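You operate a simulated robot arm through the tools that you are given. There is no shell and no other tool.

You are at the controls of a simulated robot arm. One attempt, no reset.

## Task
Close up the long bench: green valve shut, bath dial to 0, lid on, pump off.
Fine: turn the pot's pump knob shut before the pump goes off.

Only the result counts: the job must be done as asked and must still hold three seconds after the hand-in. Knocking over, shifting, dropping, spilling or breaking anything else fails it. A push-on lid holds only when it is set on centred and level and pressed home; a screw cap is set on level and turned clockwise until tight.

## Robot
A 7-joint arm with a four-finger gripper, fixed in place. Base frame: the origin is at the foot of the arm, x ahead of it, y to its left, z up. Lengths are in m, angles in rad, forces in N, time in s.
Its first joint turns from -1.204 to 3.002 rad. Payload 3.67 kg.
The TCP is the grasp point between the finger pads, 0.028 m short of the fingertips. In the tool frame z runs along the fingers and y along their closing line. The gripper opens to 0.112 m. The gripper's body begins 0.073 m behind the TCP.
Orientation is that of the tool frame in the base frame, as [roll, pitch, yaw] about the fixed x, y, z axes, in that order (R = Rz(yaw) Ry(pitch) Rx(roll)). With the fingers straight down and closing along the base's y, the tool's x points along the base's -x, its y along +y and its z along -z.

## Interface
- The arm moves only by the tool jog_arm. Its argument "steps" is one flat list of numbers, 7 for each row, row after row: the shift along the tool's x, y, z in m, then the turn, a rotation vector about the tool's x, y, z in rad, then the closure, from 0 (fully open) to 1 (shut). In form: [x, y, z, ax, ay, az, gripper, x, y, z, ax, ay, az, gripper, ...]. A call has 1 to 20 rows; each row is the pose to reach, as a shift and turn from the pose commanded when the call began, along the tool's axes at that moment. Each row takes 0.2 s and may step no farther than 0.05 m and 0.15 rad from the row before; otherwise, or with a gripper value out of range, the whole call is refused. Where a pose cannot be reached the arm comes as near as it can. A force on the tool above 60 N (or 10 N above the force at the start of the call, whichever is more), or a blocked arm, ends the call early, and 0.2 s more pass. Each finger halts on what it meets, pressing with about 34 N; the grip force reading is that of the motor and also rises with nothing between the fingers. The clock runs only during rows and for 0.2 s after the last one: add rows that repeat a pose to give the fingers time. The reply holds the time, the measured pose of the TCP, the force on the tool along the base axes, the opening and the grip force, in the units named above and with some noise, with the torque about the TCP (base axes, N m) and any sound that the robot's microphone picked up.
- Cameras (640 x 400 px; columns grow to the right, rows downward): "scene" is fixed at [0.3985, -0.5007, 1.6241]; the picture's right is [0.42, -0.91, 0.00], its down [-0.81, -0.37, -0.45] and it looks along [0.41, 0.19, -0.89] (base axes); focal length 252 px, centre (320, 200). "wrist" rides on the gripper at [0.06, -0.018, -0.104] in the tool frame; the picture's right is [0.29, 0.96, 0.00], its down [-0.80, 0.24, -0.55] and it looks along [-0.53, 0.16, 0.83] (tool axes); focal length 234 px, centre (320, 200). There is no depth. A picture from a camera that has moved, and an enlarged one, comes with that camera's place and axes in the base frame and with its lens.
- grab_frame(camera): a new picture of that camera. No time passes.
- lift_body(by): slides the trunk up (or, below 0, down) by that many m; the arm rides with it, the base frame stays. It gives what a move gives, with no picture.
- zoom(camera, box): a new picture of the part [left, top, right, bottom] of that camera's present view, enlarged. No time passes.
- hand_in(): hands the job in; it is judged then, once.

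Places have to be worked out from the pictures, the camera data and where the tool is seen. Open the gripper and draw the arm clear of the work before you hand the job in, unless the task says otherwise.

The tools are called after "Request:" by a JSON object that holds its "name" and its "arguments". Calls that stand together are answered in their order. jog_arm: Moves the arm, as the interface text tells. Its arguments: {"type":"object","properties":{"steps":{"type":"array"}},"required":["steps"]} The other tools are called the same way: lift_body (by) slides the trunk up or down; grab_frame (camera) takes a picture; zoom (camera, box) takes an enlarged picture of a part of a camera's view; hand_in () hands the job in.

At the start:

```text
clock: 0.0
eef_pos: [0.731, -0.0746, 1.2057]
tcp_rot: [3.141, 0.0, -3.141]
contact_force: [0.0, -0.5, -0.4]
ft_torque: [-0.03, -0.01, 0.01]
finger_gap: 0.1121
grasp_force: 0.0
trunk travel left (down, up): [-0.75, 0.09]
```

scene: 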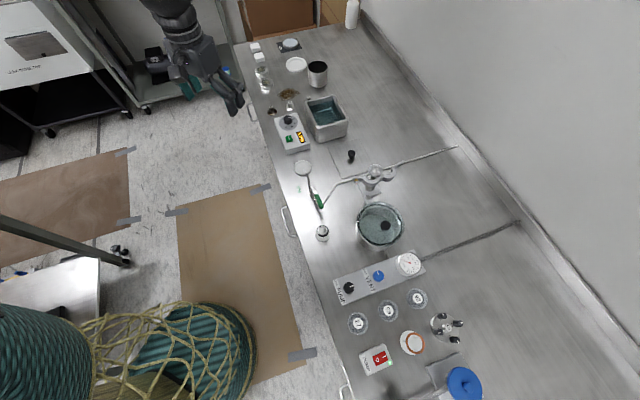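
wrist: 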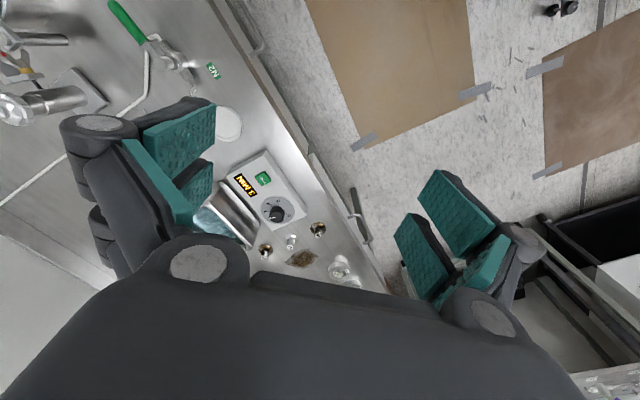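

I'll start by looking closer at the bench in the scene camera to identify the items: valve, bath, pot, pump panel.

Request:
{"name": "zoom", "arguments": {"camera": "scene", "box": [240, 30, 400, 130]}}

Request:
{"name": "zoom", "arguments": {"camera": "scene", "box": [260, 90, 420, 190]}}

Request:
{"name": "zoom", "arguments": {"camera": "scene", "box": [290, 160, 450, 260]}}

Request:
{"name": "zoom", "arguments": {"camera": "scene", "box": [310, 240, 470, 340]}}

Request:
{"name": "zoom", "arguments": {"camera": "scene", "box": [330, 300, 490, 400]}}

```text
4.00 times, centred on (320, 80) of scene
camera zoom: at [0.3985, -0.5007, 1.6241], right [0.42, -0.91, 0.0], down [-0.81, -0.37, -0.45], along [0.41, 0.19, -0.89], focal length 1006 px, centre (320, 680)
```

zoom: 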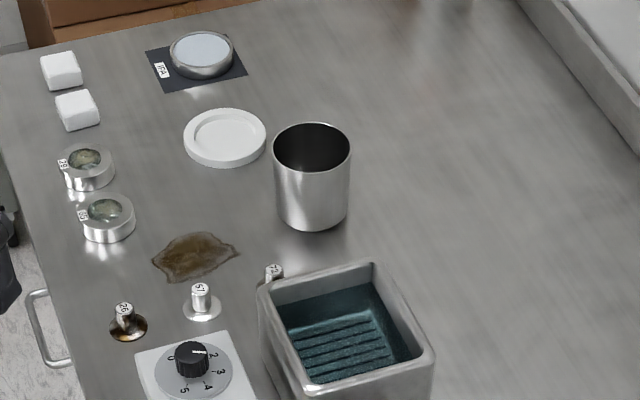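

```text
4.00 times, centred on (340, 140) of scene
camera zoom: at [0.3985, -0.5007, 1.6241], right [0.42, -0.91, 0.0], down [-0.81, -0.37, -0.45], along [0.41, 0.19, -0.89], focal length 1006 px, centre (240, 440)
```

zoom: 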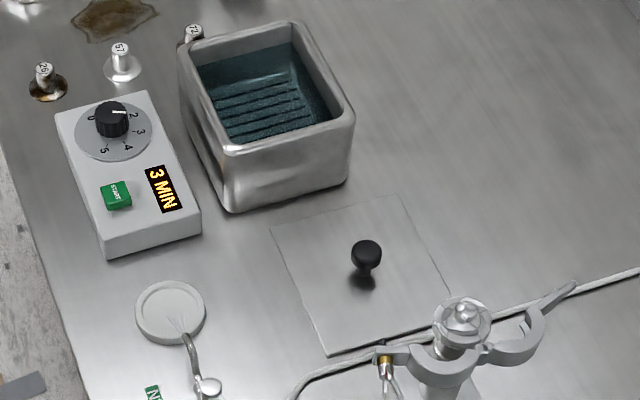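

```text
4.00 times, centred on (370, 210) of scene
camera zoom: at [0.3985, -0.5007, 1.6241], right [0.42, -0.91, 0.0], down [-0.81, -0.37, -0.45], along [0.41, 0.19, -0.89], focal length 1006 px, centre (120, 160)
```

zoom: 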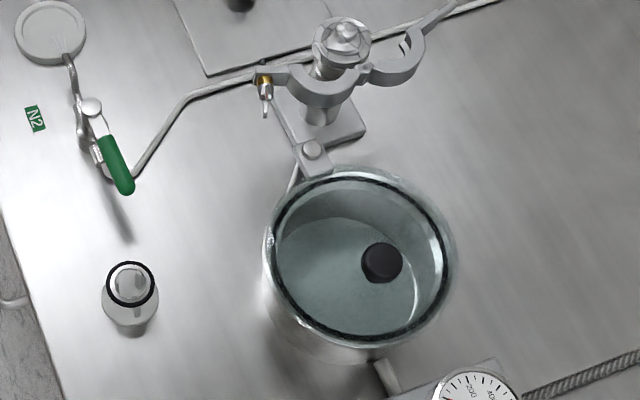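

```text
4.00 times, centred on (390, 290) of scene
camera zoom: at [0.3985, -0.5007, 1.6241], right [0.42, -0.91, 0.0], down [-0.81, -0.37, -0.45], along [0.41, 0.19, -0.89], focal length 1006 px, centre (40, -160)
```

zoom: 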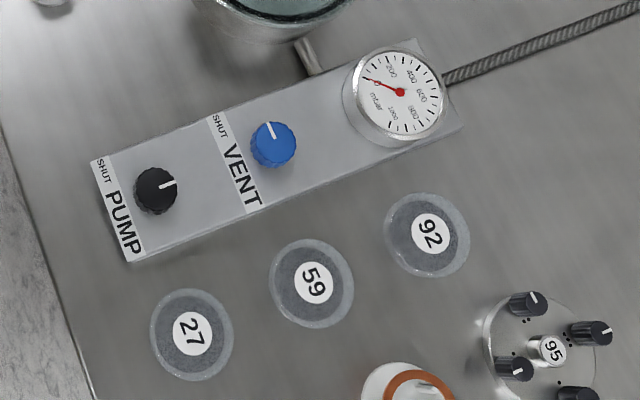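

```text
4.00 times, centred on (410, 350) of scene
camera zoom: at [0.3985, -0.5007, 1.6241], right [0.42, -0.91, 0.0], down [-0.81, -0.37, -0.45], along [0.41, 0.19, -0.89], focal length 1006 px, centre (-40, -400)
```

zoom: 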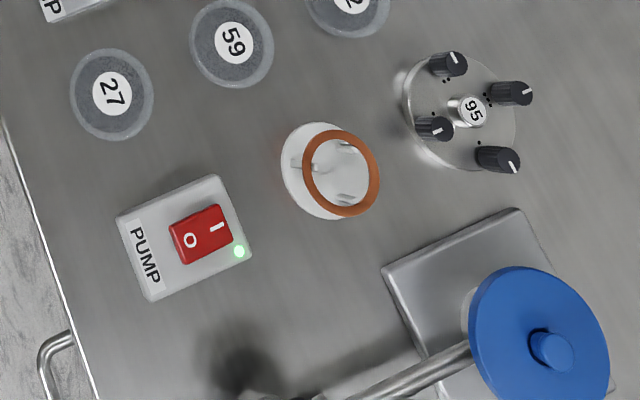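

The scene shows a bath with a dial box (dial about x 0.98, y -0.10, z 0.90), a square plate with a black knob, the N2 green valve, a vacuum pot with pump/vent panel, and a pump switch. I'll slide the hand toward -y at this height to look at these with the wrist camera.

Request:
{"name": "jog_arm", "arguments": {"steps": [0, -0.05, 0, 0, 0, 0, 0, 0, -0.1, 0, 0, 0, 0, 0, 0, -0.15, 0, 0, 0, 0, 0, 0, -0.2, 0, 0, 0, 0, 0]}}

Request:
{"name": "grab_frame", "arguments": {"camera": "wrist"}}

```text
clock: 1.0
eef_pos: [0.729, -0.2763, 1.2052]
tcp_rot: [3.138, -0.002, 3.142]
contact_force: [0.0, -0.3, 0.5]
ft_torque: [0.04, 0.01, -0.01]
finger_gap: 0.112
grasp_force: 0.1
trunk travel left (down, up): [-0.75, 0.09]
```

```text
taken
camera wrist: at [0.6711, -0.2963, 1.3087], right [-0.29, 0.96, 0.0], down [0.8, 0.24, 0.55], along [0.53, 0.16, -0.83], focal length 234 px, centre (320, 200)
```

wrist: 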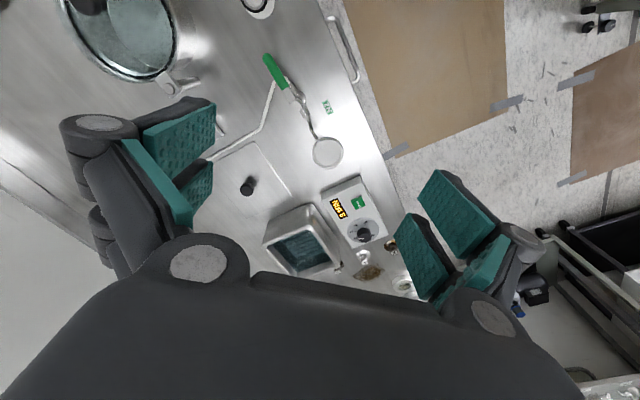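

Now zoom into the bath, lid plate and valve from this view.

Request:
{"name": "zoom", "arguments": {"camera": "wrist", "box": [210, 130, 410, 290]}}

Request:
{"name": "zoom", "arguments": {"camera": "wrist", "box": [220, 30, 380, 180]}}

Request:
{"name": "zoom", "arguments": {"camera": "wrist", "box": [40, 0, 240, 120]}}

```text
2.50 times, centred on (310, 210) of wrist
camera zoom: at [0.6711, -0.2963, 1.3087], right [-0.29, 0.96, 0.0], down [0.8, 0.24, 0.55], along [0.53, 0.16, -0.83], focal length 585 px, centre (345, 175)
```

zoom: 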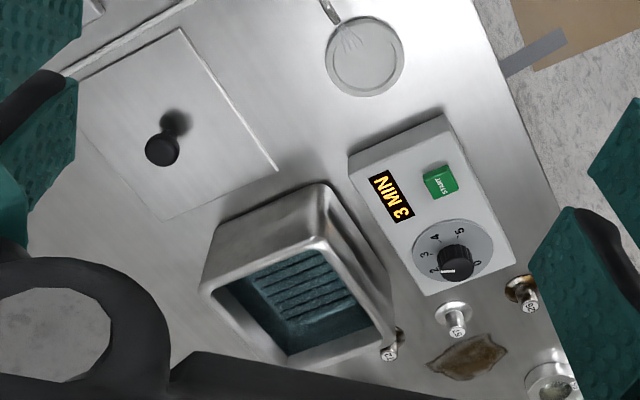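

```text
2.67 times, centred on (300, 105) of wrist
camera zoom: at [0.6711, -0.2963, 1.3087], right [-0.29, 0.96, 0.0], down [0.8, 0.24, 0.55], along [0.53, 0.16, -0.83], focal length 624 px, centre (373, 453)
```

zoom: 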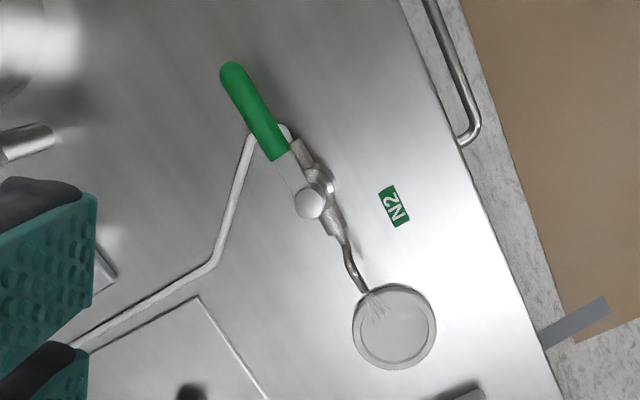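

```text
3.20 times, centred on (140, 60) of wrist
camera zoom: at [0.6711, -0.2963, 1.3087], right [-0.29, 0.96, 0.0], down [0.8, 0.24, 0.55], along [0.53, 0.16, -0.83], focal length 749 px, centre (896, 648)
```

zoom: 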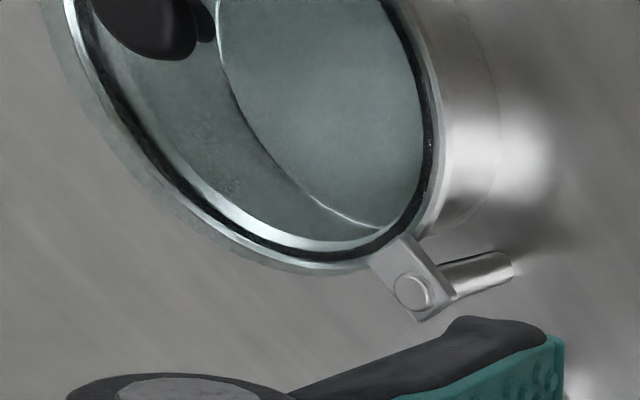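

The plate with the knob is about 0.145 x 0.135 m at (0.953, -0.372), and the open bath (about 0.13 x 0.12 m) is at about (1.06, -0.22) with its rim near z 0.945, so the plate is the bath's lid. The pot already has its glass lid on. I'll move closer to the dial box to look at it.

Request:
{"name": "jog_arm", "arguments": {"steps": [-0.028, 0.028, 0.0, 0, 0, 0, 0, -0.057, 0.057, 0.01, 0, 0, 0, 0, -0.085, 0.085, 0.025, 0, 0, 0, 0, -0.113, 0.113, 0.045, 0, 0, 0, 0, -0.14, 0.14, 0.07, 0, 0, 0, 0, -0.17, 0.165, 0.09, 0, 0, 0, 0, -0.19, 0.175, 0.1, 0, 0, 0, 0]}}

Request:
{"name": "grab_frame", "arguments": {"camera": "wrist"}}

Request:
{"name": "grab_frame", "arguments": {"camera": "scene"}}

```text
clock: 2.6
eef_pos: [0.9212, -0.0988, 1.1042]
tcp_rot: [3.141, 0.001, 3.141]
contact_force: [0.3, -0.2, 0.5]
ft_torque: [-0.02, 0.0, -0.03]
finger_gap: 0.1122
grasp_force: 0.0
trunk travel left (down, up): [-0.75, 0.09]
```

```text
taken
camera wrist: at [0.8618, -0.1182, 1.2082], right [-0.29, 0.96, 0.0], down [0.8, 0.24, 0.55], along [0.53, 0.16, -0.83], focal length 234 px, centre (320, 200)
```

wrist: 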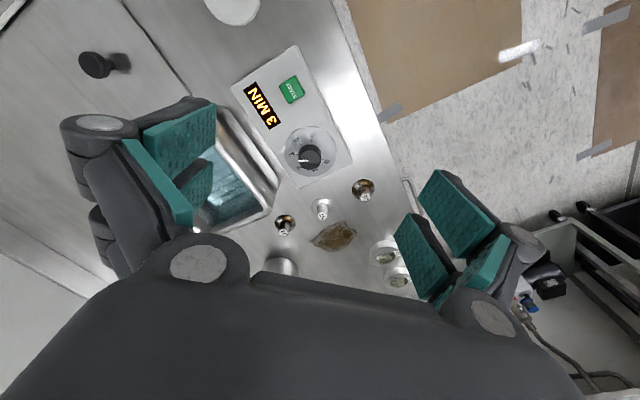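

```text
taken
```

scene: 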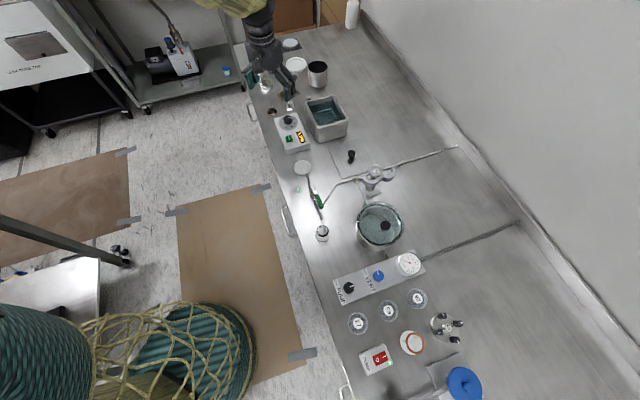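

Zoom onto the dial box to read the dial and its pointer.

Request:
{"name": "zoom", "arguments": {"camera": "wrist", "box": [230, 100, 390, 200]}}

Request:
{"name": "zoom", "arguments": {"camera": "wrist", "box": [0, 0, 280, 240]}}

Request:
{"name": "zoom", "arguments": {"camera": "scene", "box": [268, 105, 318, 155]}}

```text
4.00 times, centred on (310, 150) of wrist
camera zoom: at [0.8618, -0.1182, 1.2082], right [-0.29, 0.96, 0.0], down [0.8, 0.24, 0.55], along [0.53, 0.16, -0.83], focal length 937 px, centre (360, 400)
```

zoom: 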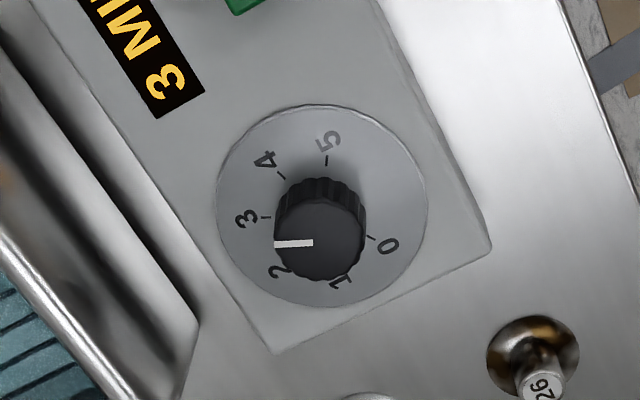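

```text
1.67 times, centred on (140, 120) of wrist
camera zoom: at [0.8618, -0.1182, 1.2082], right [-0.29, 0.96, 0.0], down [0.8, 0.24, 0.55], along [0.53, 0.16, -0.83], focal length 390 px, centre (620, 333)
```

zoom: 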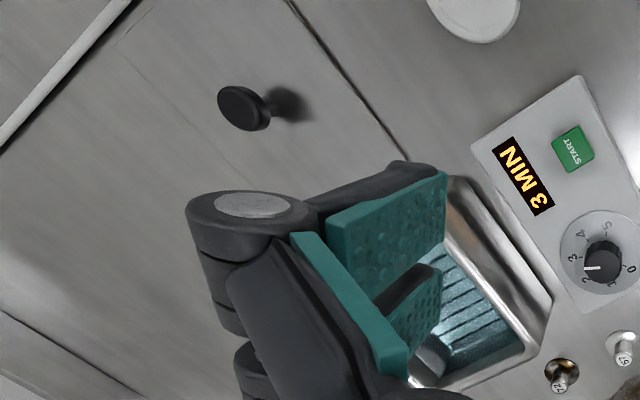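

```text
8.00 times, centred on (293, 130) of scene
camera zoom: at [0.3985, -0.5007, 1.6241], right [0.42, -0.91, 0.0], down [-0.81, -0.37, -0.45], along [0.41, 0.19, -0.89], focal length 2012 px, centre (536, 760)
```

zoom: 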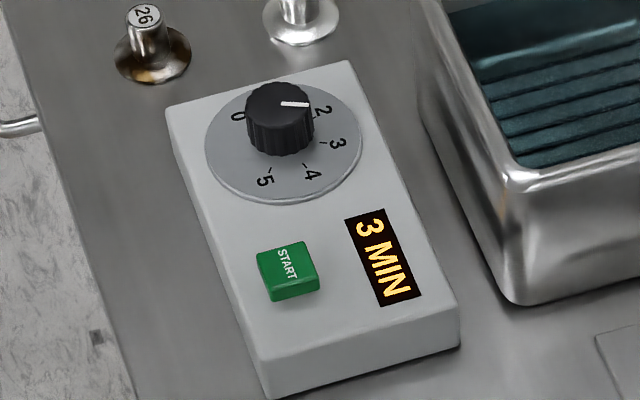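

The dial reads 3 (display 3 MIN): its ticks fit a circle centred at about (0.996, -0.092), 50° apart, knob top z ≈ 0.911, diameter ≈ 0.032; zero is 150° counterclockwise from here. I'll go above the knob, pre-turned by -75°, with the fingers partly closed, and see whether the arm reaches.

Request:
{"name": "jog_arm", "arguments": {"steps": [-0.008, 0.0007, 0.005, 0, 0, 0.145, 0.1, -0.016, 0.0014, 0.01, 0, 0, 0.29, 0.2, -0.024, 0.002, 0.015, 0, 0, 0.435, 0.3, -0.032, 0.003, 0.02, 0, 0, 0.58, 0.4, -0.04, 0.0035, 0.025, 0, 0, 0.725, 0.45, -0.048, 0.004, 0.03, 0, 0, 0.87, 0.5, -0.056, 0.005, 0.035, 0, 0, 1.015, 0.5, -0.065, 0.0055, 0.04, 0, 0, 1.16, 0.5, -0.074, 0.0063, 0.045, 0, 0, 1.3, 0.5]}}

Request:
{"name": "grab_frame", "arguments": {"camera": "wrist"}}

```text
clock: 4.6
eef_pos: [0.9937, -0.0938, 1.0602]
tcp_rot: [-3.14, -0.001, 1.839]
contact_force: [0.7, -0.9, -0.2]
ft_torque: [-0.03, 0.0, -0.03]
finger_gap: 0.0558
grasp_force: 0.0
trunk travel left (down, up): [-0.75, 0.09]
```

```text
taken
camera wrist: at [0.9621, -0.0408, 1.1636], right [0.85, 0.53, 0.0], down [0.44, -0.7, 0.55], along [0.29, -0.47, -0.83], focal length 234 px, centre (320, 200)
```

wrist: 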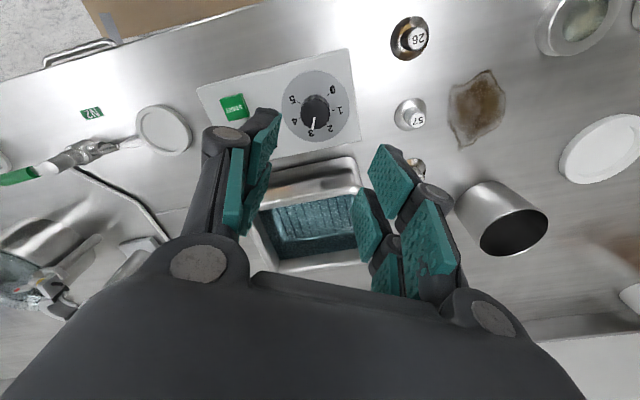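

The arm reaches there. I'll zoom to refine the knob's centre from this closer view.

Request:
{"name": "zoom", "arguments": {"camera": "wrist", "box": [270, 60, 370, 150]}}

```text
4.44 times, centred on (320, 105) of wrist
camera zoom: at [0.9621, -0.0408, 1.1636], right [0.85, 0.53, 0.0], down [0.44, -0.7, 0.55], along [0.29, -0.47, -0.83], focal length 1041 px, centre (320, 622)
```

zoom: 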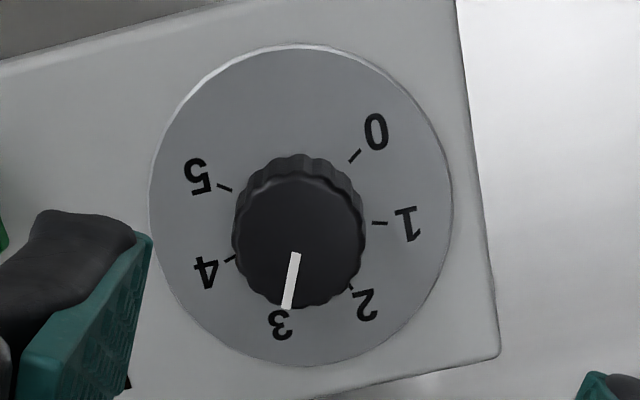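

The closer view puts the knob at about (0.990, -0.095), roughly 4 mm off my axis along the closing line. I'll correct this and descend partway to z ≈ 0.95.

Request:
{"name": "jog_arm", "arguments": {"steps": [0, -0.0037, 0.03, 0, 0, 0, 0.5, 0, -0.0037, 0.06, 0, 0, 0, 0.5, 0, -0.0037, 0.09, 0, 0, 0, 0.5, 0, -0.0037, 0.11, 0, 0, 0, 0.5]}}

Request:
{"name": "grab_frame", "arguments": {"camera": "wrist"}}

```text
clock: 5.6
eef_pos: [0.9914, -0.0933, 0.9506]
tcp_rot: [3.141, 0.0, 1.841]
contact_force: [0.9, 0.0, 0.2]
ft_torque: [-0.04, 0.0, -0.02]
finger_gap: 0.0562
grasp_force: 0.1
trunk travel left (down, up): [-0.75, 0.09]
```

```text
taken
camera wrist: at [0.9584, -0.0418, 1.054], right [0.85, 0.53, 0.0], down [0.44, -0.7, 0.55], along [0.3, -0.47, -0.83], focal length 234 px, centre (320, 200)
```

wrist: 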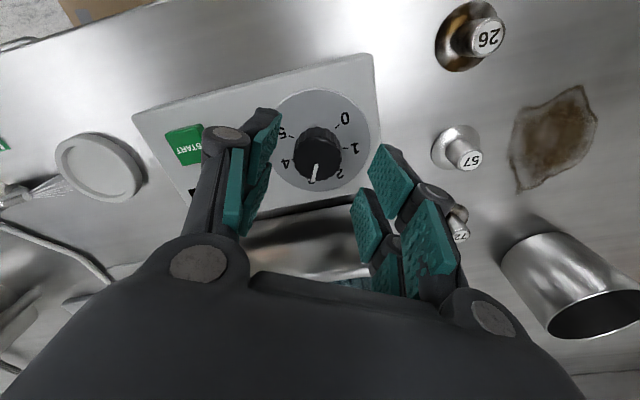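

I'll zoom in to check the knob's position against the tool axis at this height.

Request:
{"name": "zoom", "arguments": {"camera": "wrist", "box": [270, 100, 370, 200]}}

```text
4.00 times, centred on (320, 150) of wrist
camera zoom: at [0.9584, -0.0418, 1.054], right [0.85, 0.53, 0.0], down [0.44, -0.7, 0.55], along [0.3, -0.47, -0.83], focal length 937 px, centre (320, 400)
```

zoom: 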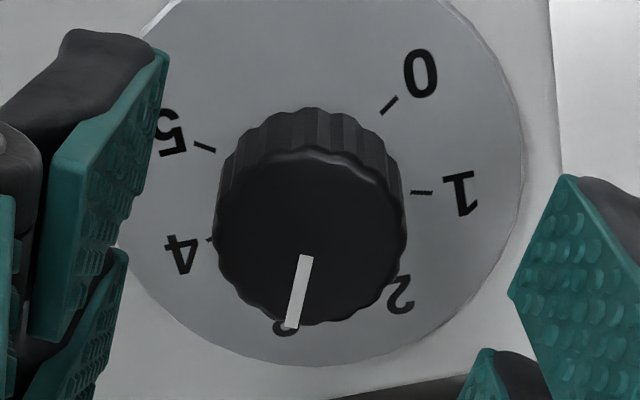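

The knob's top is now within 2 mm of the tool axis. Final 2 mm correction, descend to z ≈ 0.911 and close on the knob.

Request:
{"name": "jog_arm", "arguments": {"steps": [0, -0.0018, 0.02, 0, 0, 0, 0.5, 0, -0.0018, 0.039, 0, 0, 0, 0.5, 0, -0.0018, 0.039, 0, 0, 0, 0.6, 0, -0.0018, 0.039, 0, 0, 0, 0.75, 0, -0.0018, 0.039, 0, 0, 0, 0.75]}}

Request:
{"name": "grab_frame", "arguments": {"camera": "wrist"}}

```text
clock: 6.5
eef_pos: [0.9901, -0.0942, 0.9214]
tcp_rot: [3.136, 0.001, 1.841]
contact_force: [-13.8, -1.2, 32.4]
ft_torque: [0.02, 1.33, -0.05]
finger_gap: 0.0378
grasp_force: 9.5
trunk travel left (down, up): [-0.75, 0.09]
stopped in row 4: the force on the tool passed its limit at 62 N (the readings are from after the stop); the commanded pose is now the measured one
```

```text
taken
camera wrist: at [0.9559, -0.0428, 1.0255], right [0.85, 0.53, 0.0], down [0.44, -0.7, 0.56], along [0.3, -0.47, -0.83], focal length 234 px, centre (320, 200)
```

wrist: 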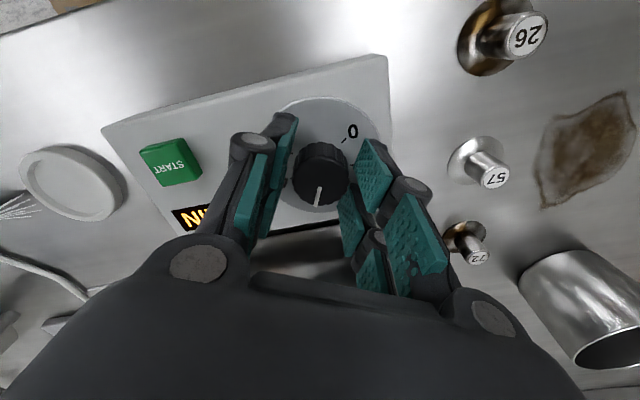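

Contact at z 0.921, with 32 N upward and some sideways force: fingertips seem to touch the face or the knob. I'll zoom before doing anything else.

Request:
{"name": "zoom", "arguments": {"camera": "wrist", "box": [220, 90, 440, 270]}}

Request:
{"name": "zoom", "arguments": {"camera": "scene", "box": [250, 80, 330, 150]}}

```text
2.22 times, centred on (330, 180) of wrist
camera zoom: at [0.9559, -0.0428, 1.0255], right [0.85, 0.53, 0.0], down [0.44, -0.7, 0.56], along [0.3, -0.47, -0.83], focal length 520 px, centre (298, 244)
```

zoom: 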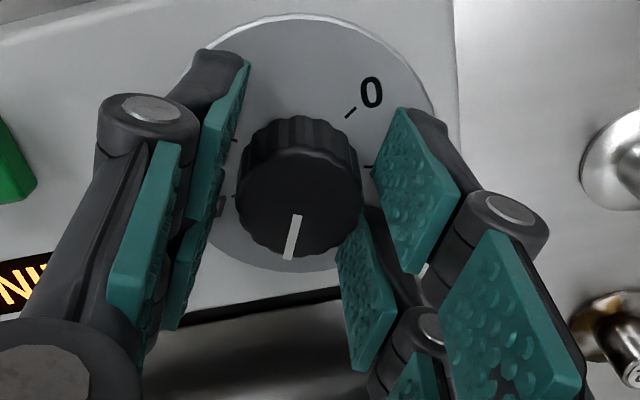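

```text
5.71 times, centred on (290, 115) of scene
camera zoom: at [0.3985, -0.5007, 1.6241], right [0.42, -0.91, 0.0], down [-0.81, -0.37, -0.45], along [0.41, 0.19, -0.89], focal length 1438 px, centre (491, 686)
```

zoom: 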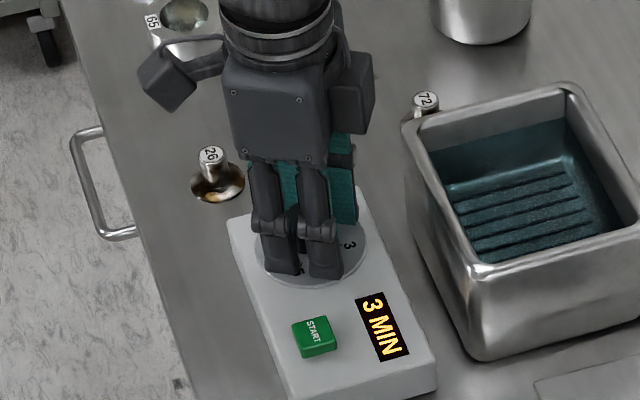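

Finger scale between views shows the knob top is really near z 0.92 and the face near 0.89, so my tips touched the face. I'll raise 5 mm, reopen, shift 4 mm along tool x to centre, and close again.

Request:
{"name": "jog_arm", "arguments": {"steps": [0, 0, -0.006, 0, 0, 0, 0.5, 0.004, 0, -0.006, 0, 0, 0, 0.5, 0.004, 0, -0.004, 0, 0, 0, 0.6, 0.004, 0, -0.004, 0, 0, 0, 0.7, 0.004, 0, -0.004, 0, 0, 0, 0.8, 0.004, 0, -0.004, 0, 0, 0, 0.8]}}

Request:
{"name": "grab_frame", "arguments": {"camera": "wrist"}}

```text
clock: 7.9
eef_pos: [0.9868, -0.091, 0.9219]
tcp_rot: [3.137, 0.001, 1.842]
contact_force: [-1.5, -3.6, 17.5]
ft_torque: [-0.35, 0.49, -0.05]
finger_gap: 0.0305
grasp_force: 44.8
trunk travel left (down, up): [-0.75, 0.09]
```

```text
taken
camera wrist: at [0.955, -0.0393, 1.0257], right [0.85, 0.53, 0.0], down [0.44, -0.7, 0.56], along [0.3, -0.47, -0.83], focal length 234 px, centre (320, 200)
```

wrist: 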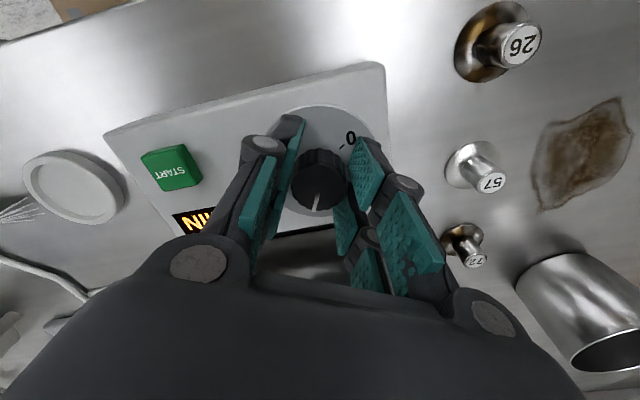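

The knob is gripped (gap 0.0305). I'll turn it counterclockwise (seen from above), i.e. negative about tool z, about 83° first, easing up 3 mm to unload the face.

Request:
{"name": "jog_arm", "arguments": {"steps": [0, 0, -0.003, 0, 0, -0.1, 0.8, 0, 0, -0.003, 0, 0, -0.24, 0.8, 0, 0, -0.003, 0, 0, -0.38, 0.8, 0, 0, -0.003, 0, 0, -0.52, 0.8, 0, 0, -0.003, 0, 0, -0.66, 0.8, 0, 0, -0.003, 0, 0, -0.8, 0.8, 0, 0, -0.003, 0, 0, -0.94, 0.8, 0, 0, -0.003, 0, 0, -1.08, 0.8, 0, 0, -0.003, 0, 0, -1.22, 0.8, 0, 0, -0.003, 0, 0, -1.36, 0.8]}}

Request:
{"name": "grab_frame", "arguments": {"camera": "wrist"}}

```text
clock: 10.1
eef_pos: [0.9876, -0.0928, 0.9215]
tcp_rot: [3.141, 0.0, -3.08]
contact_force: [-19.7, -11.8, -8.1]
ft_torque: [-0.05, 0.49, -0.01]
finger_gap: 0.0303
grasp_force: 45.2
trunk travel left (down, up): [-0.75, 0.09]
```

```text
taken
camera wrist: at [0.9299, -0.1156, 1.0259], right [-0.35, 0.94, 0.0], down [0.78, 0.29, 0.55], along [0.52, 0.19, -0.83], focal length 234 px, centre (320, 200)
```

wrist: 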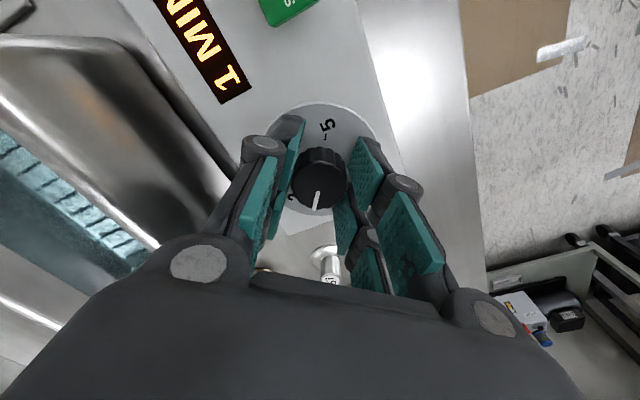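

The display now shows 1 MIN, so the dial follows. I'll continue the turn by about 69°, shifting slightly to relieve the side force.

Request:
{"name": "jog_arm", "arguments": {"steps": [0.0015, -0.001, 0, 0, 0, -0.14, 0.8, 0.0015, -0.001, 0, 0, 0, -0.28, 0.8, 0.0015, -0.001, 0, 0, 0, -0.42, 0.8, 0.0015, -0.001, 0, 0, 0, -0.56, 0.8, 0.0015, -0.001, 0, 0, 0, -0.7, 0.8, 0.0015, -0.001, 0, 0, 0, -0.84, 0.8, 0.0015, -0.001, 0, 0, 0, -0.98, 0.8, 0.0015, -0.001, 0, 0, 0, -1.1, 0.8, 0.0015, -0.001, 0, 0, 0, -1.2, 0.8]}}

Request:
{"name": "grab_frame", "arguments": {"camera": "wrist"}}

```text
clock: 12.1
eef_pos: [0.9883, -0.0928, 0.9222]
tcp_rot: [3.141, -0.001, -1.88]
contact_force: [-0.3, -10.2, -7.8]
ft_torque: [0.05, 0.22, 0.0]
finger_gap: 0.03
grasp_force: 45.5
trunk travel left (down, up): [-0.75, 0.09]
```

```text
taken
camera wrist: at [0.988, -0.1571, 1.0259], right [-1.0, 0.02, 0.0], down [0.01, 0.83, 0.55], along [0.01, 0.55, -0.83], focal length 234 px, centre (320, 200)
```

wrist: 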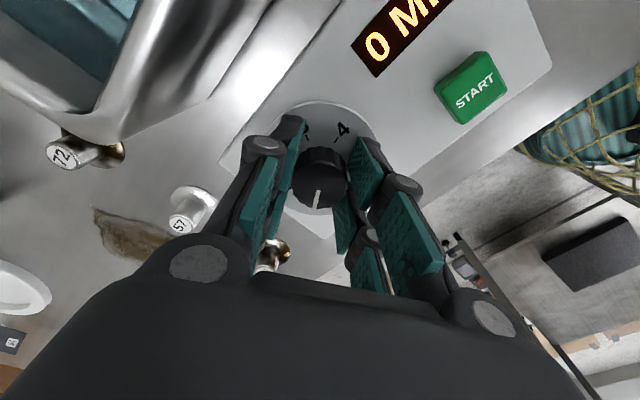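

Display reads 0 MIN after 147°. I'll add the remaining 3–4°, then open and rise to check the pointer against the 0 tick.

Request:
{"name": "jog_arm", "arguments": {"steps": [0, 0, 0, 0, 0, -0.06, 0.8, 0, 0, 0, 0, 0, -0.06, 0.8]}}

Request:
{"name": "jog_arm", "arguments": {"steps": [0, 0, 0, 0, 0, 0, 0.5, 0, 0, 0, 0, 0, 0, 0.5, 0, 0, -0.03, 0, 0, 0, 0.5, 0, 0, -0.07, 0, 0, 0, 0.5, 0, 0, -0.11, 0, 0, 0, 0.5]}}

Request:
{"name": "zoom", "arguments": {"camera": "wrist", "box": [260, 50, 380, 150]}}

```text
clock: 12.7
eef_pos: [0.988, -0.0934, 0.922]
tcp_rot: [3.141, -0.001, -1.82]
contact_force: [1.5, -10.6, -7.1]
ft_torque: [-0.11, 0.09, 0.04]
finger_gap: 0.0297
grasp_force: 44.8
trunk travel left (down, up): [-0.75, 0.09]
```

```text
clock: 13.9
eef_pos: [0.9872, -0.0924, 1.0348]
tcp_rot: [-3.139, -0.001, -1.823]
contact_force: [0.0, -0.4, 1.0]
ft_torque: [0.0, -0.02, 0.0]
finger_gap: 0.0562
grasp_force: 0.0
trunk travel left (down, up): [-0.75, 0.09]
```

```text
4.00 times, centred on (320, 100) of wrist
camera zoom: at [0.9903, -0.1552, 1.1374], right [-1.0, -0.04, 0.0], down [-0.04, 0.83, 0.55], along [-0.02, 0.55, -0.83], focal length 937 px, centre (320, 600)
```

zoom: 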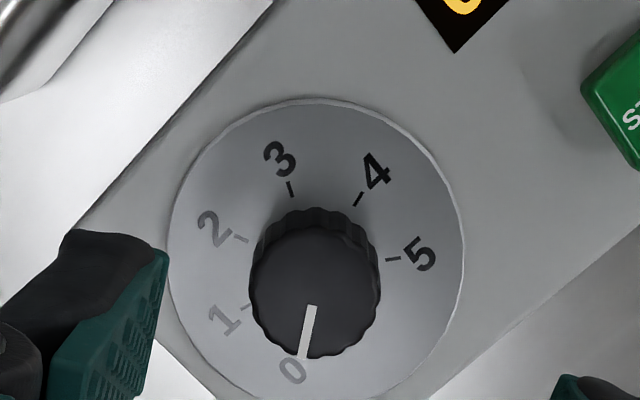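

The pointer direction computes to 80.4° and the 0 tick to 80°, so the dial is at 0. Next I'll move over the lid plate with the camera looking outward, to see it closely.

Request:
{"name": "jog_arm", "arguments": {"steps": [0.01, 0.002, -0.02, 0, 0, 0.14, 0.4, 0.03, 0.005, -0.04, 0, 0, 0.28, 0.3, 0.055, 0.008, -0.055, 0, 0, 0.42, 0.2, 0.08, 0.012, -0.065, 0, 0, 0.56, 0.1, 0.11, 0.016, -0.075, 0, 0, 0.7, 0.0, 0.14, 0.02, -0.085, 0, 0, 0.84, 0.0, 0.17, 0.024, -0.085, 0, 0, 0.98, 0.0, 0.2, 0.028, -0.085, 0, 0, 1.12, 0.0, 0.23, 0.032, -0.085, 0, 0, 1.26, 0.0, 0.25, 0.036, -0.085, 0, 0, 1.4, 0.0, 0.265, 0.038, -0.085, 0, 0, 1.54, 0.0, 0.2765, 0.0392, -0.085, 0, 0, 1.69, 0.0]}}

Request:
{"name": "grab_frame", "arguments": {"camera": "wrist"}}

Request:
{"name": "zoom", "arguments": {"camera": "wrist", "box": [200, 40, 400, 240]}}

```text
clock: 16.5
eef_pos: [0.8807, -0.3509, 1.1175]
tcp_rot: [-3.141, -0.001, 2.771]
contact_force: [-0.2, -0.5, 0.2]
ft_torque: [0.0, 0.0, -0.02]
finger_gap: 0.1119
grasp_force: 0.0
trunk travel left (down, up): [-0.75, 0.09]
```

```text
taken
camera wrist: at [0.8189, -0.346, 1.2204], right [0.08, 1.0, 0.0], down [0.83, -0.07, 0.55], along [0.55, -0.04, -0.83], focal length 234 px, centre (320, 200)
```

wrist: 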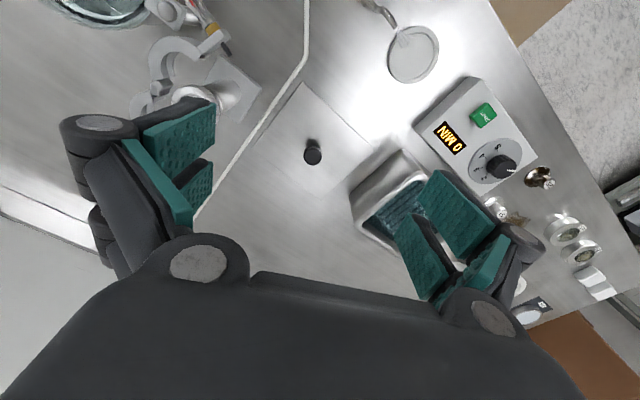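

```text
2.00 times, centred on (300, 140) of wrist
camera zoom: at [0.8189, -0.346, 1.2204], right [0.08, 1.0, 0.0], down [0.83, -0.07, 0.55], along [0.55, -0.04, -0.83], focal length 468 px, centre (360, 320)
```

zoom: 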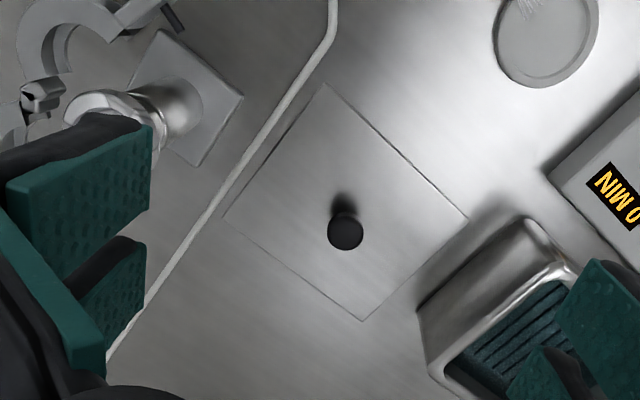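

The lid plate's centre is about (0.951, -0.367), knob cap about 26 mm wide and 28 mm tall. Now I'll view the bath from above and test how far out the arm reaches.

Request:
{"name": "jog_arm", "arguments": {"steps": [-0.015, 0.0436, 0, 0, 0, -0.04, 0.0, -0.03, 0.0872, 0, 0, 0, -0.08, 0.0, -0.045, 0.1308, 0, 0, 0, -0.12, 0.0, -0.0598, 0.1745, 0, 0, 0, -0.16, 0.0]}}

Request:
{"name": "grab_frame", "arguments": {"camera": "wrist"}}

Request:
{"name": "zoom", "arguments": {"camera": "wrist", "box": [210, 40, 410, 240]}}

```text
clock: 17.5
eef_pos: [1.0022, -0.2085, 1.1151]
tcp_rot: [-3.141, -0.001, 2.933]
contact_force: [-0.2, 0.2, 0.3]
ft_torque: [-0.02, 0.03, 0.0]
finger_gap: 0.1117
grasp_force: 0.0
trunk travel left (down, up): [-0.75, 0.09]
```

```text
taken
camera wrist: at [0.9405, -0.2144, 1.2194], right [-0.08, 1.0, 0.0], down [0.83, 0.07, 0.55], along [0.55, 0.04, -0.83], focal length 234 px, centre (320, 200)
```

wrist: 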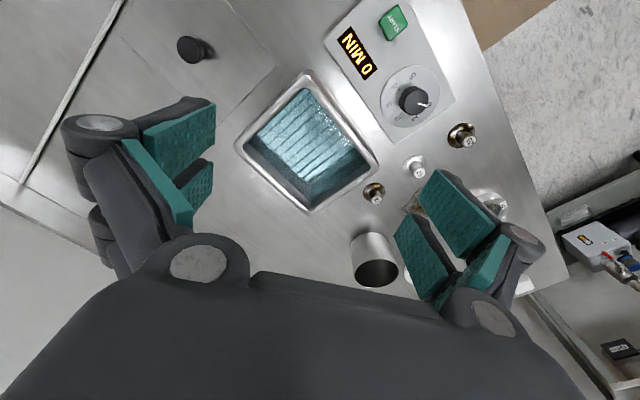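

```text
2.00 times, centred on (310, 140) of wrist
camera zoom: at [0.9405, -0.2144, 1.2194], right [-0.08, 1.0, 0.0], down [0.83, 0.07, 0.55], along [0.55, 0.04, -0.83], focal length 468 px, centre (340, 320)
```

zoom: 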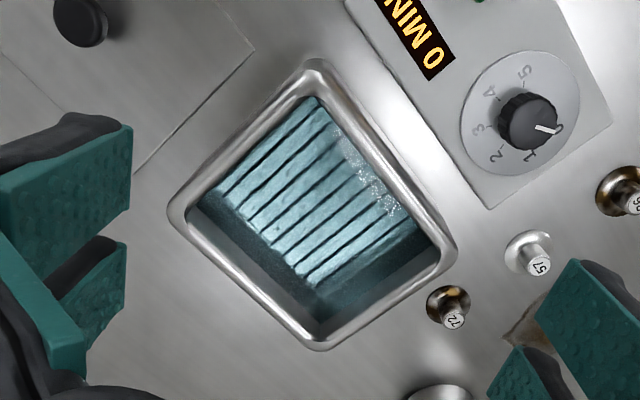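

The bath rim is about 0.136 x 0.12 m, centre ≈ (1.052, -0.221), long edge at ~45°, matching the lid's orientation. I'll test the vertical reach above the bath centre.

Request:
{"name": "jog_arm", "arguments": {"steps": [-0.0254, -0.001, 0, 0, 0, 0, 0.0, -0.0508, -0.002, 0, 0, 0, 0, 0.0, -0.0508, -0.002, 0.03, 0, 0, 0, 0.0, -0.0508, -0.002, 0.06, 0, 0, 0, 0.0]}}

Request:
{"name": "grab_frame", "arguments": {"camera": "scene"}}

```text
clock: 18.5
eef_pos: [1.0503, -0.2232, 1.0565]
tcp_rot: [3.142, 0.0, 2.933]
contact_force: [-0.3, -0.6, 0.4]
ft_torque: [0.01, 0.04, 0.01]
finger_gap: 0.1114
grasp_force: 0.2
trunk travel left (down, up): [-0.75, 0.09]
```

```text
taken
```

scene: 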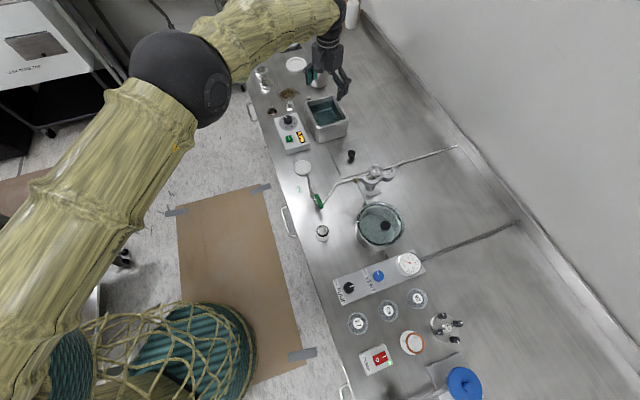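

Good: the arm reaches the bath centre with the tool vertical (r = 1.074). Now I'll rise and go above the lid's knob at (0.951, -0.367).

Request:
{"name": "jog_arm", "arguments": {"steps": [0, 0, -0.04, 0, 0, 0, 0.1, 0.0168, -0.0403, -0.045, 0, 0, 0.02, 0.2, 0.0336, -0.0806, -0.045, 0, 0, 0.04, 0.3, 0.05, -0.121, -0.045, 0, 0, 0.06, 0.35, 0.0673, -0.1613, -0.045, 0, 0, 0.083, 0.4, 0.0673, -0.1613, -0.005, 0, 0, 0.083, 0.4]}}

Request:
{"name": "grab_frame", "arguments": {"camera": "wrist"}}

Request:
{"name": "zoom", "arguments": {"camera": "wrist", "box": [220, 60, 420, 200]}}

```text
clock: 19.9
eef_pos: [0.9507, -0.365, 1.0587]
tcp_rot: [-3.14, -0.002, 2.851]
contact_force: [1.2, 0.3, -1.0]
ft_torque: [0.0, 0.08, 0.02]
finger_gap: 0.0673
grasp_force: 0.0
trunk travel left (down, up): [-0.75, 0.09]
```

```text
taken
camera wrist: at [0.8902, -0.365, 1.1639], right [0.0, 1.0, 0.0], down [0.83, 0.0, 0.55], along [0.55, 0.0, -0.83], focal length 234 px, centre (320, 200)
```

wrist: 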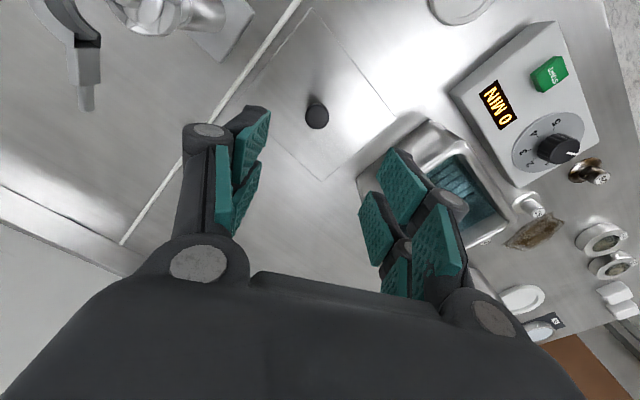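

```text
2.86 times, centred on (320, 130) of wrist
camera zoom: at [0.8902, -0.365, 1.1639], right [0.0, 1.0, 0.0], down [0.83, 0.0, 0.55], along [0.55, 0.0, -0.83], focal length 669 px, centre (320, 400)
```

zoom: 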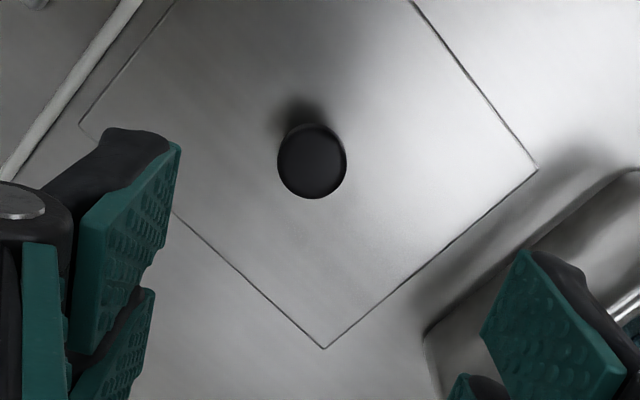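

The knob is about 3 mm outward and 3 mm to -y of my axis. I'll correct and descend to z ≈ 0.95 for another look.

Request:
{"name": "jog_arm", "arguments": {"steps": [-0.0037, -0.002, 0.03, 0, 0, 0, 0.4, -0.0037, -0.002, 0.07, 0, 0, 0, 0.4, -0.0037, -0.002, 0.11, 0, 0, 0, 0.4]}}

Request:
{"name": "zoom", "arguments": {"camera": "wrist", "box": [220, 80, 420, 240]}}

Request:
{"name": "zoom", "arguments": {"camera": "scene", "box": [310, 110, 410, 190]}}

```text
clock: 20.7
eef_pos: [0.9532, -0.3685, 0.9495]
tcp_rot: [3.141, 0.0, 2.848]
contact_force: [0.5, -0.4, 0.7]
ft_torque: [0.01, 0.04, -0.02]
finger_gap: 0.067
grasp_force: 0.0
trunk travel left (down, up): [-0.75, 0.09]
```

```text
2.50 times, centred on (320, 160) of wrist
camera zoom: at [0.8916, -0.3702, 1.0546], right [0.0, 1.0, 0.0], down [0.83, 0.0, 0.55], along [0.55, 0.0, -0.83], focal length 585 px, centre (320, 300)
```

zoom: 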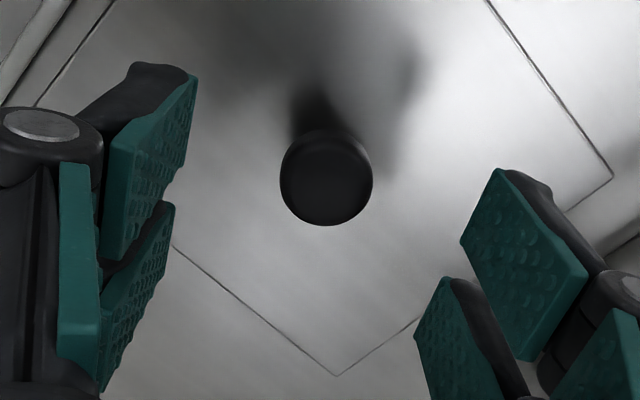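

```text
5.00 times, centred on (360, 150) of scene
camera zoom: at [0.3985, -0.5007, 1.6241], right [0.42, -0.91, 0.0], down [-0.81, -0.37, -0.45], along [0.41, 0.19, -0.89], focal length 1258 px, centre (120, 450)
```

zoom: 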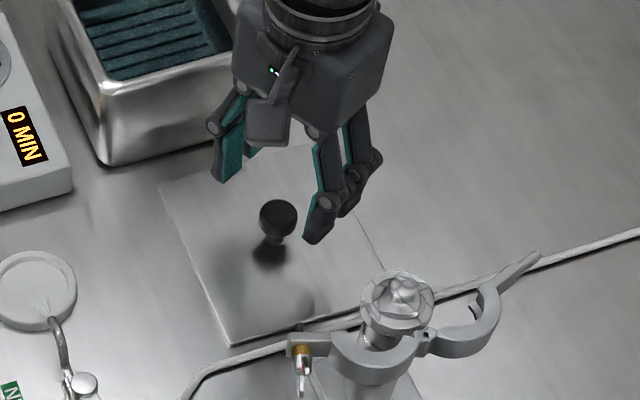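

Parallax from the wrist views puts the lid plate near z 0.863 and the knob top near 0.89. I'll shift about 3 mm outward, 1.5 mm in +y and descend to TCP z ≈ 0.905, watching the force.

Request:
{"name": "jog_arm", "arguments": {"steps": [-0.0024, 0.0023, 0.02, 0, 0, 0, 0.4, -0.0024, 0.0023, 0.035, 0, 0, 0, 0.45, -0.0024, 0.0023, 0.044, 0, 0, 0, 0.45]}}

Request:
{"name": "zoom", "arguments": {"camera": "wrist", "box": [220, 80, 420, 240]}}

Request:
{"name": "zoom", "arguments": {"camera": "scene", "box": [310, 110, 410, 190]}}

```text
clock: 21.5
eef_pos: [0.9555, -0.3679, 0.9086]
tcp_rot: [-3.14, -0.001, 2.849]
contact_force: [0.2, -0.1, -0.3]
ft_torque: [0.01, -0.02, 0.01]
finger_gap: 0.0618
grasp_force: 0.1
trunk travel left (down, up): [-0.75, 0.09]
```

```text
2.50 times, centred on (320, 160) of wrist
camera zoom: at [0.8935, -0.3679, 1.0121], right [0.0, 1.0, 0.0], down [0.83, 0.0, 0.55], along [0.55, 0.0, -0.83], focal length 585 px, centre (320, 300)
```

zoom: 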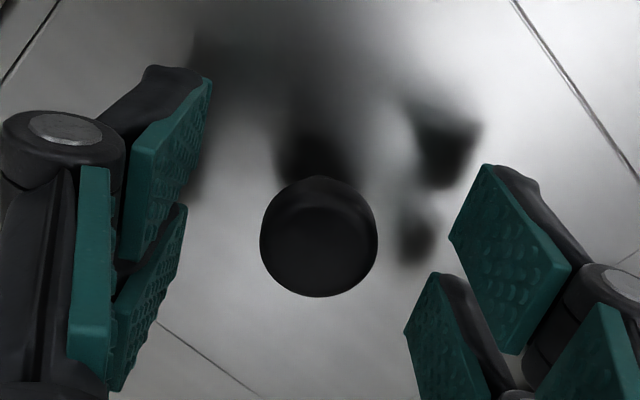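

```text
5.00 times, centred on (360, 150) of scene
camera zoom: at [0.3985, -0.5007, 1.6241], right [0.42, -0.91, 0.0], down [-0.81, -0.37, -0.45], along [0.41, 0.19, -0.89], focal length 1258 px, centre (120, 450)
```

zoom: 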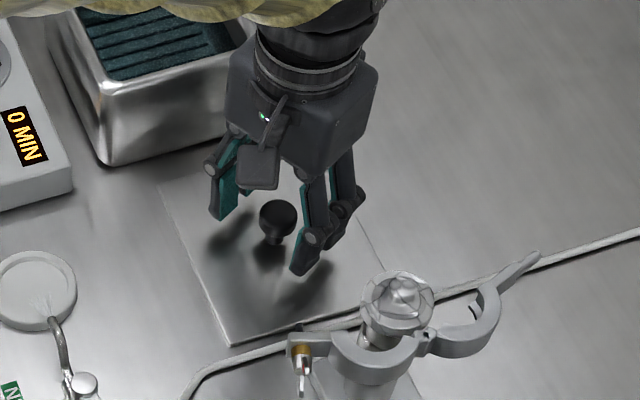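

No contact yet; the fingertips still hover above the plate, knob widest near z 0.89. I'll go down 8 mm more and close on the knob.

Request:
{"name": "jog_arm", "arguments": {"steps": [0, 0, 0.008, 0, 0, 0, 0.45, 0, 0, 0.008, 0, 0, 0, 0.6, 0, 0, 0.008, 0, 0, 0, 0.75, 0, 0, 0.008, 0, 0, 0, 0.85, 0, 0, 0.008, 0, 0, 0, 0.85]}}

Request:
{"name": "zoom", "arguments": {"camera": "wrist", "box": [220, 80, 420, 240]}}

Request:
{"name": "zoom", "arguments": {"camera": "scene", "box": [310, 110, 410, 190]}}

```text
clock: 22.7
eef_pos: [0.9556, -0.3675, 0.9002]
tcp_rot: [-3.141, 0.002, 2.848]
contact_force: [-0.4, 0.6, 2.8]
ft_torque: [-0.03, 0.03, 0.09]
finger_gap: 0.026
grasp_force: 34.0
trunk travel left (down, up): [-0.75, 0.09]
```

```text
2.50 times, centred on (320, 160) of wrist
camera zoom: at [0.8937, -0.3682, 1.0042], right [0.0, 1.0, 0.0], down [0.83, 0.0, 0.55], along [0.55, 0.0, -0.83], focal length 585 px, centre (320, 300)
```

zoom: 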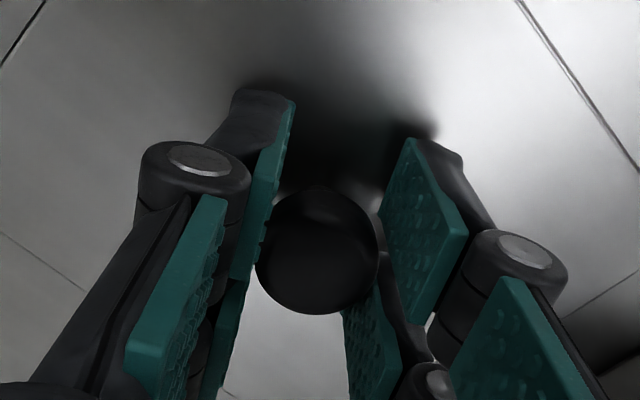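

```text
5.00 times, centred on (360, 150) of scene
camera zoom: at [0.3985, -0.5007, 1.6241], right [0.42, -0.91, 0.0], down [-0.81, -0.37, -0.45], along [0.41, 0.19, -0.89], focal length 1258 px, centre (120, 450)
```

zoom: 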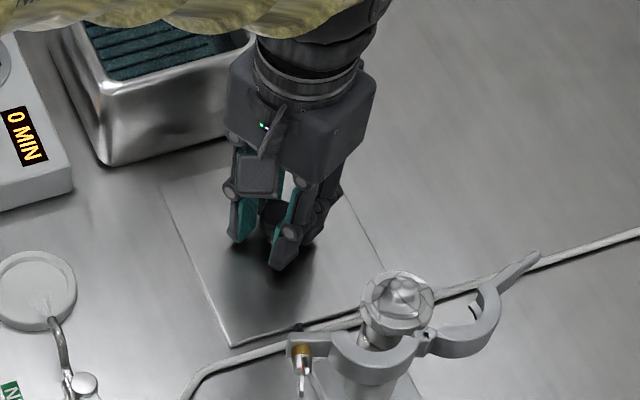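

Knob gripped at 26 mm. I'll lift gently 4 cm and check the lid hangs level.

Request:
{"name": "jog_arm", "arguments": {"steps": [0, 0, -0.005, 0, 0, 0, 0.85, 0, 0, -0.015, 0, 0, 0, 0.85, 0, 0, -0.03, 0, 0, 0, 0.85, 0, 0, -0.045, 0, 0, 0, 0.85]}}

Request:
{"name": "grab_frame", "arguments": {"camera": "wrist"}}

Request:
{"name": "zoom", "arguments": {"camera": "scene", "box": [310, 100, 410, 180]}}

```text
clock: 23.7
eef_pos: [0.9559, -0.3681, 0.9458]
tcp_rot: [3.14, 0.001, 2.848]
contact_force: [-0.2, -0.8, -1.9]
ft_torque: [-0.02, 0.0, -0.03]
finger_gap: 0.0255
grasp_force: 33.7
trunk travel left (down, up): [-0.75, 0.09]
```

```text
taken
camera wrist: at [0.8936, -0.3682, 1.0499], right [0.0, 1.0, 0.0], down [0.83, 0.0, 0.55], along [0.55, 0.0, -0.83], focal length 234 px, centre (320, 200)
```

wrist: 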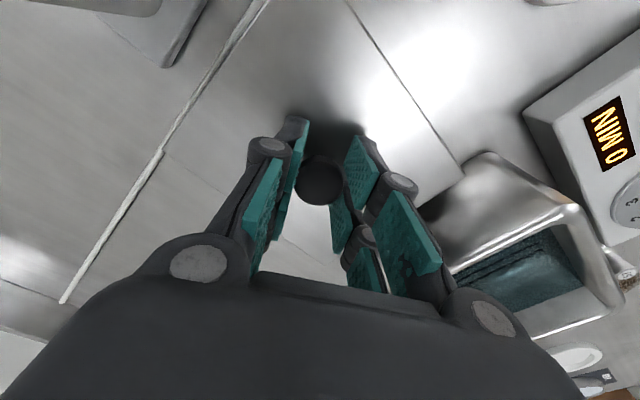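

```text
5.00 times, centred on (360, 140) of scene
camera zoom: at [0.3985, -0.5007, 1.6241], right [0.42, -0.91, 0.0], down [-0.81, -0.37, -0.45], along [0.41, 0.19, -0.89], focal length 1258 px, centre (120, 500)
```

zoom: 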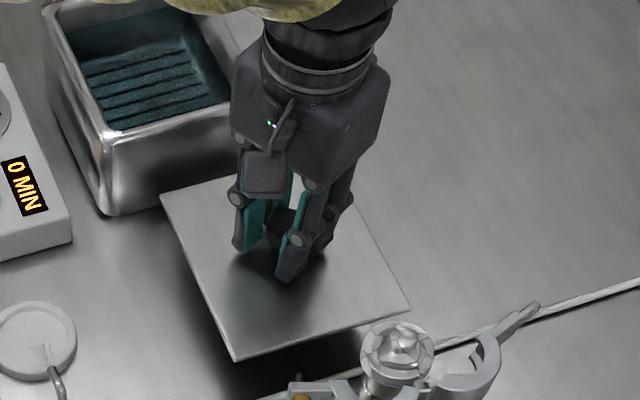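

The lid came up with the gripper and looks level. I'll zoom on the bath in the current wrist view to refine its rim height and centre by parallax.

Request:
{"name": "zoom", "arguments": {"camera": "wrist", "box": [400, 120, 640, 350]}}

Request:
{"name": "zoom", "arguments": {"camera": "scene", "box": [295, 80, 365, 150]}}

```text
1.74 times, centred on (520, 235) of wrist
camera zoom: at [0.8936, -0.3682, 1.0499], right [0.0, 1.0, 0.0], down [0.83, 0.0, 0.55], along [0.55, 0.0, -0.83], focal length 407 px, centre (-28, 139)
```

zoom: 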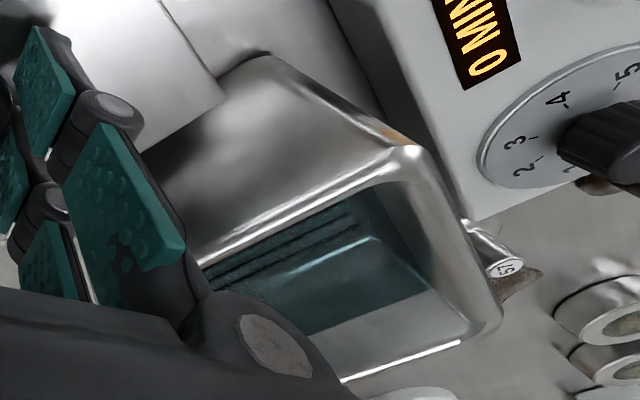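

```text
5.71 times, centred on (330, 115) of scene
camera zoom: at [0.3985, -0.5007, 1.6241], right [0.42, -0.91, 0.0], down [-0.81, -0.37, -0.45], along [0.41, 0.19, -0.89], focal length 1438 px, centre (263, 686)
```

zoom: 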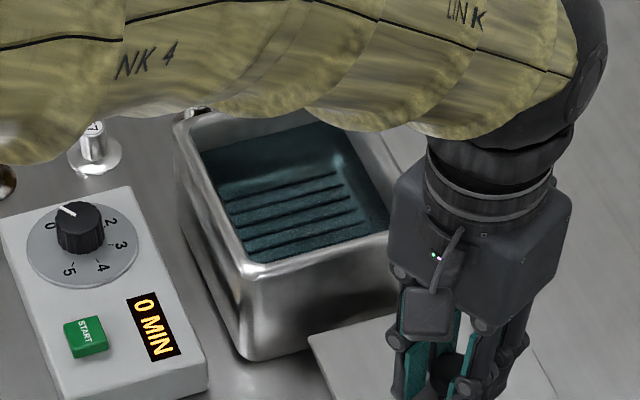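

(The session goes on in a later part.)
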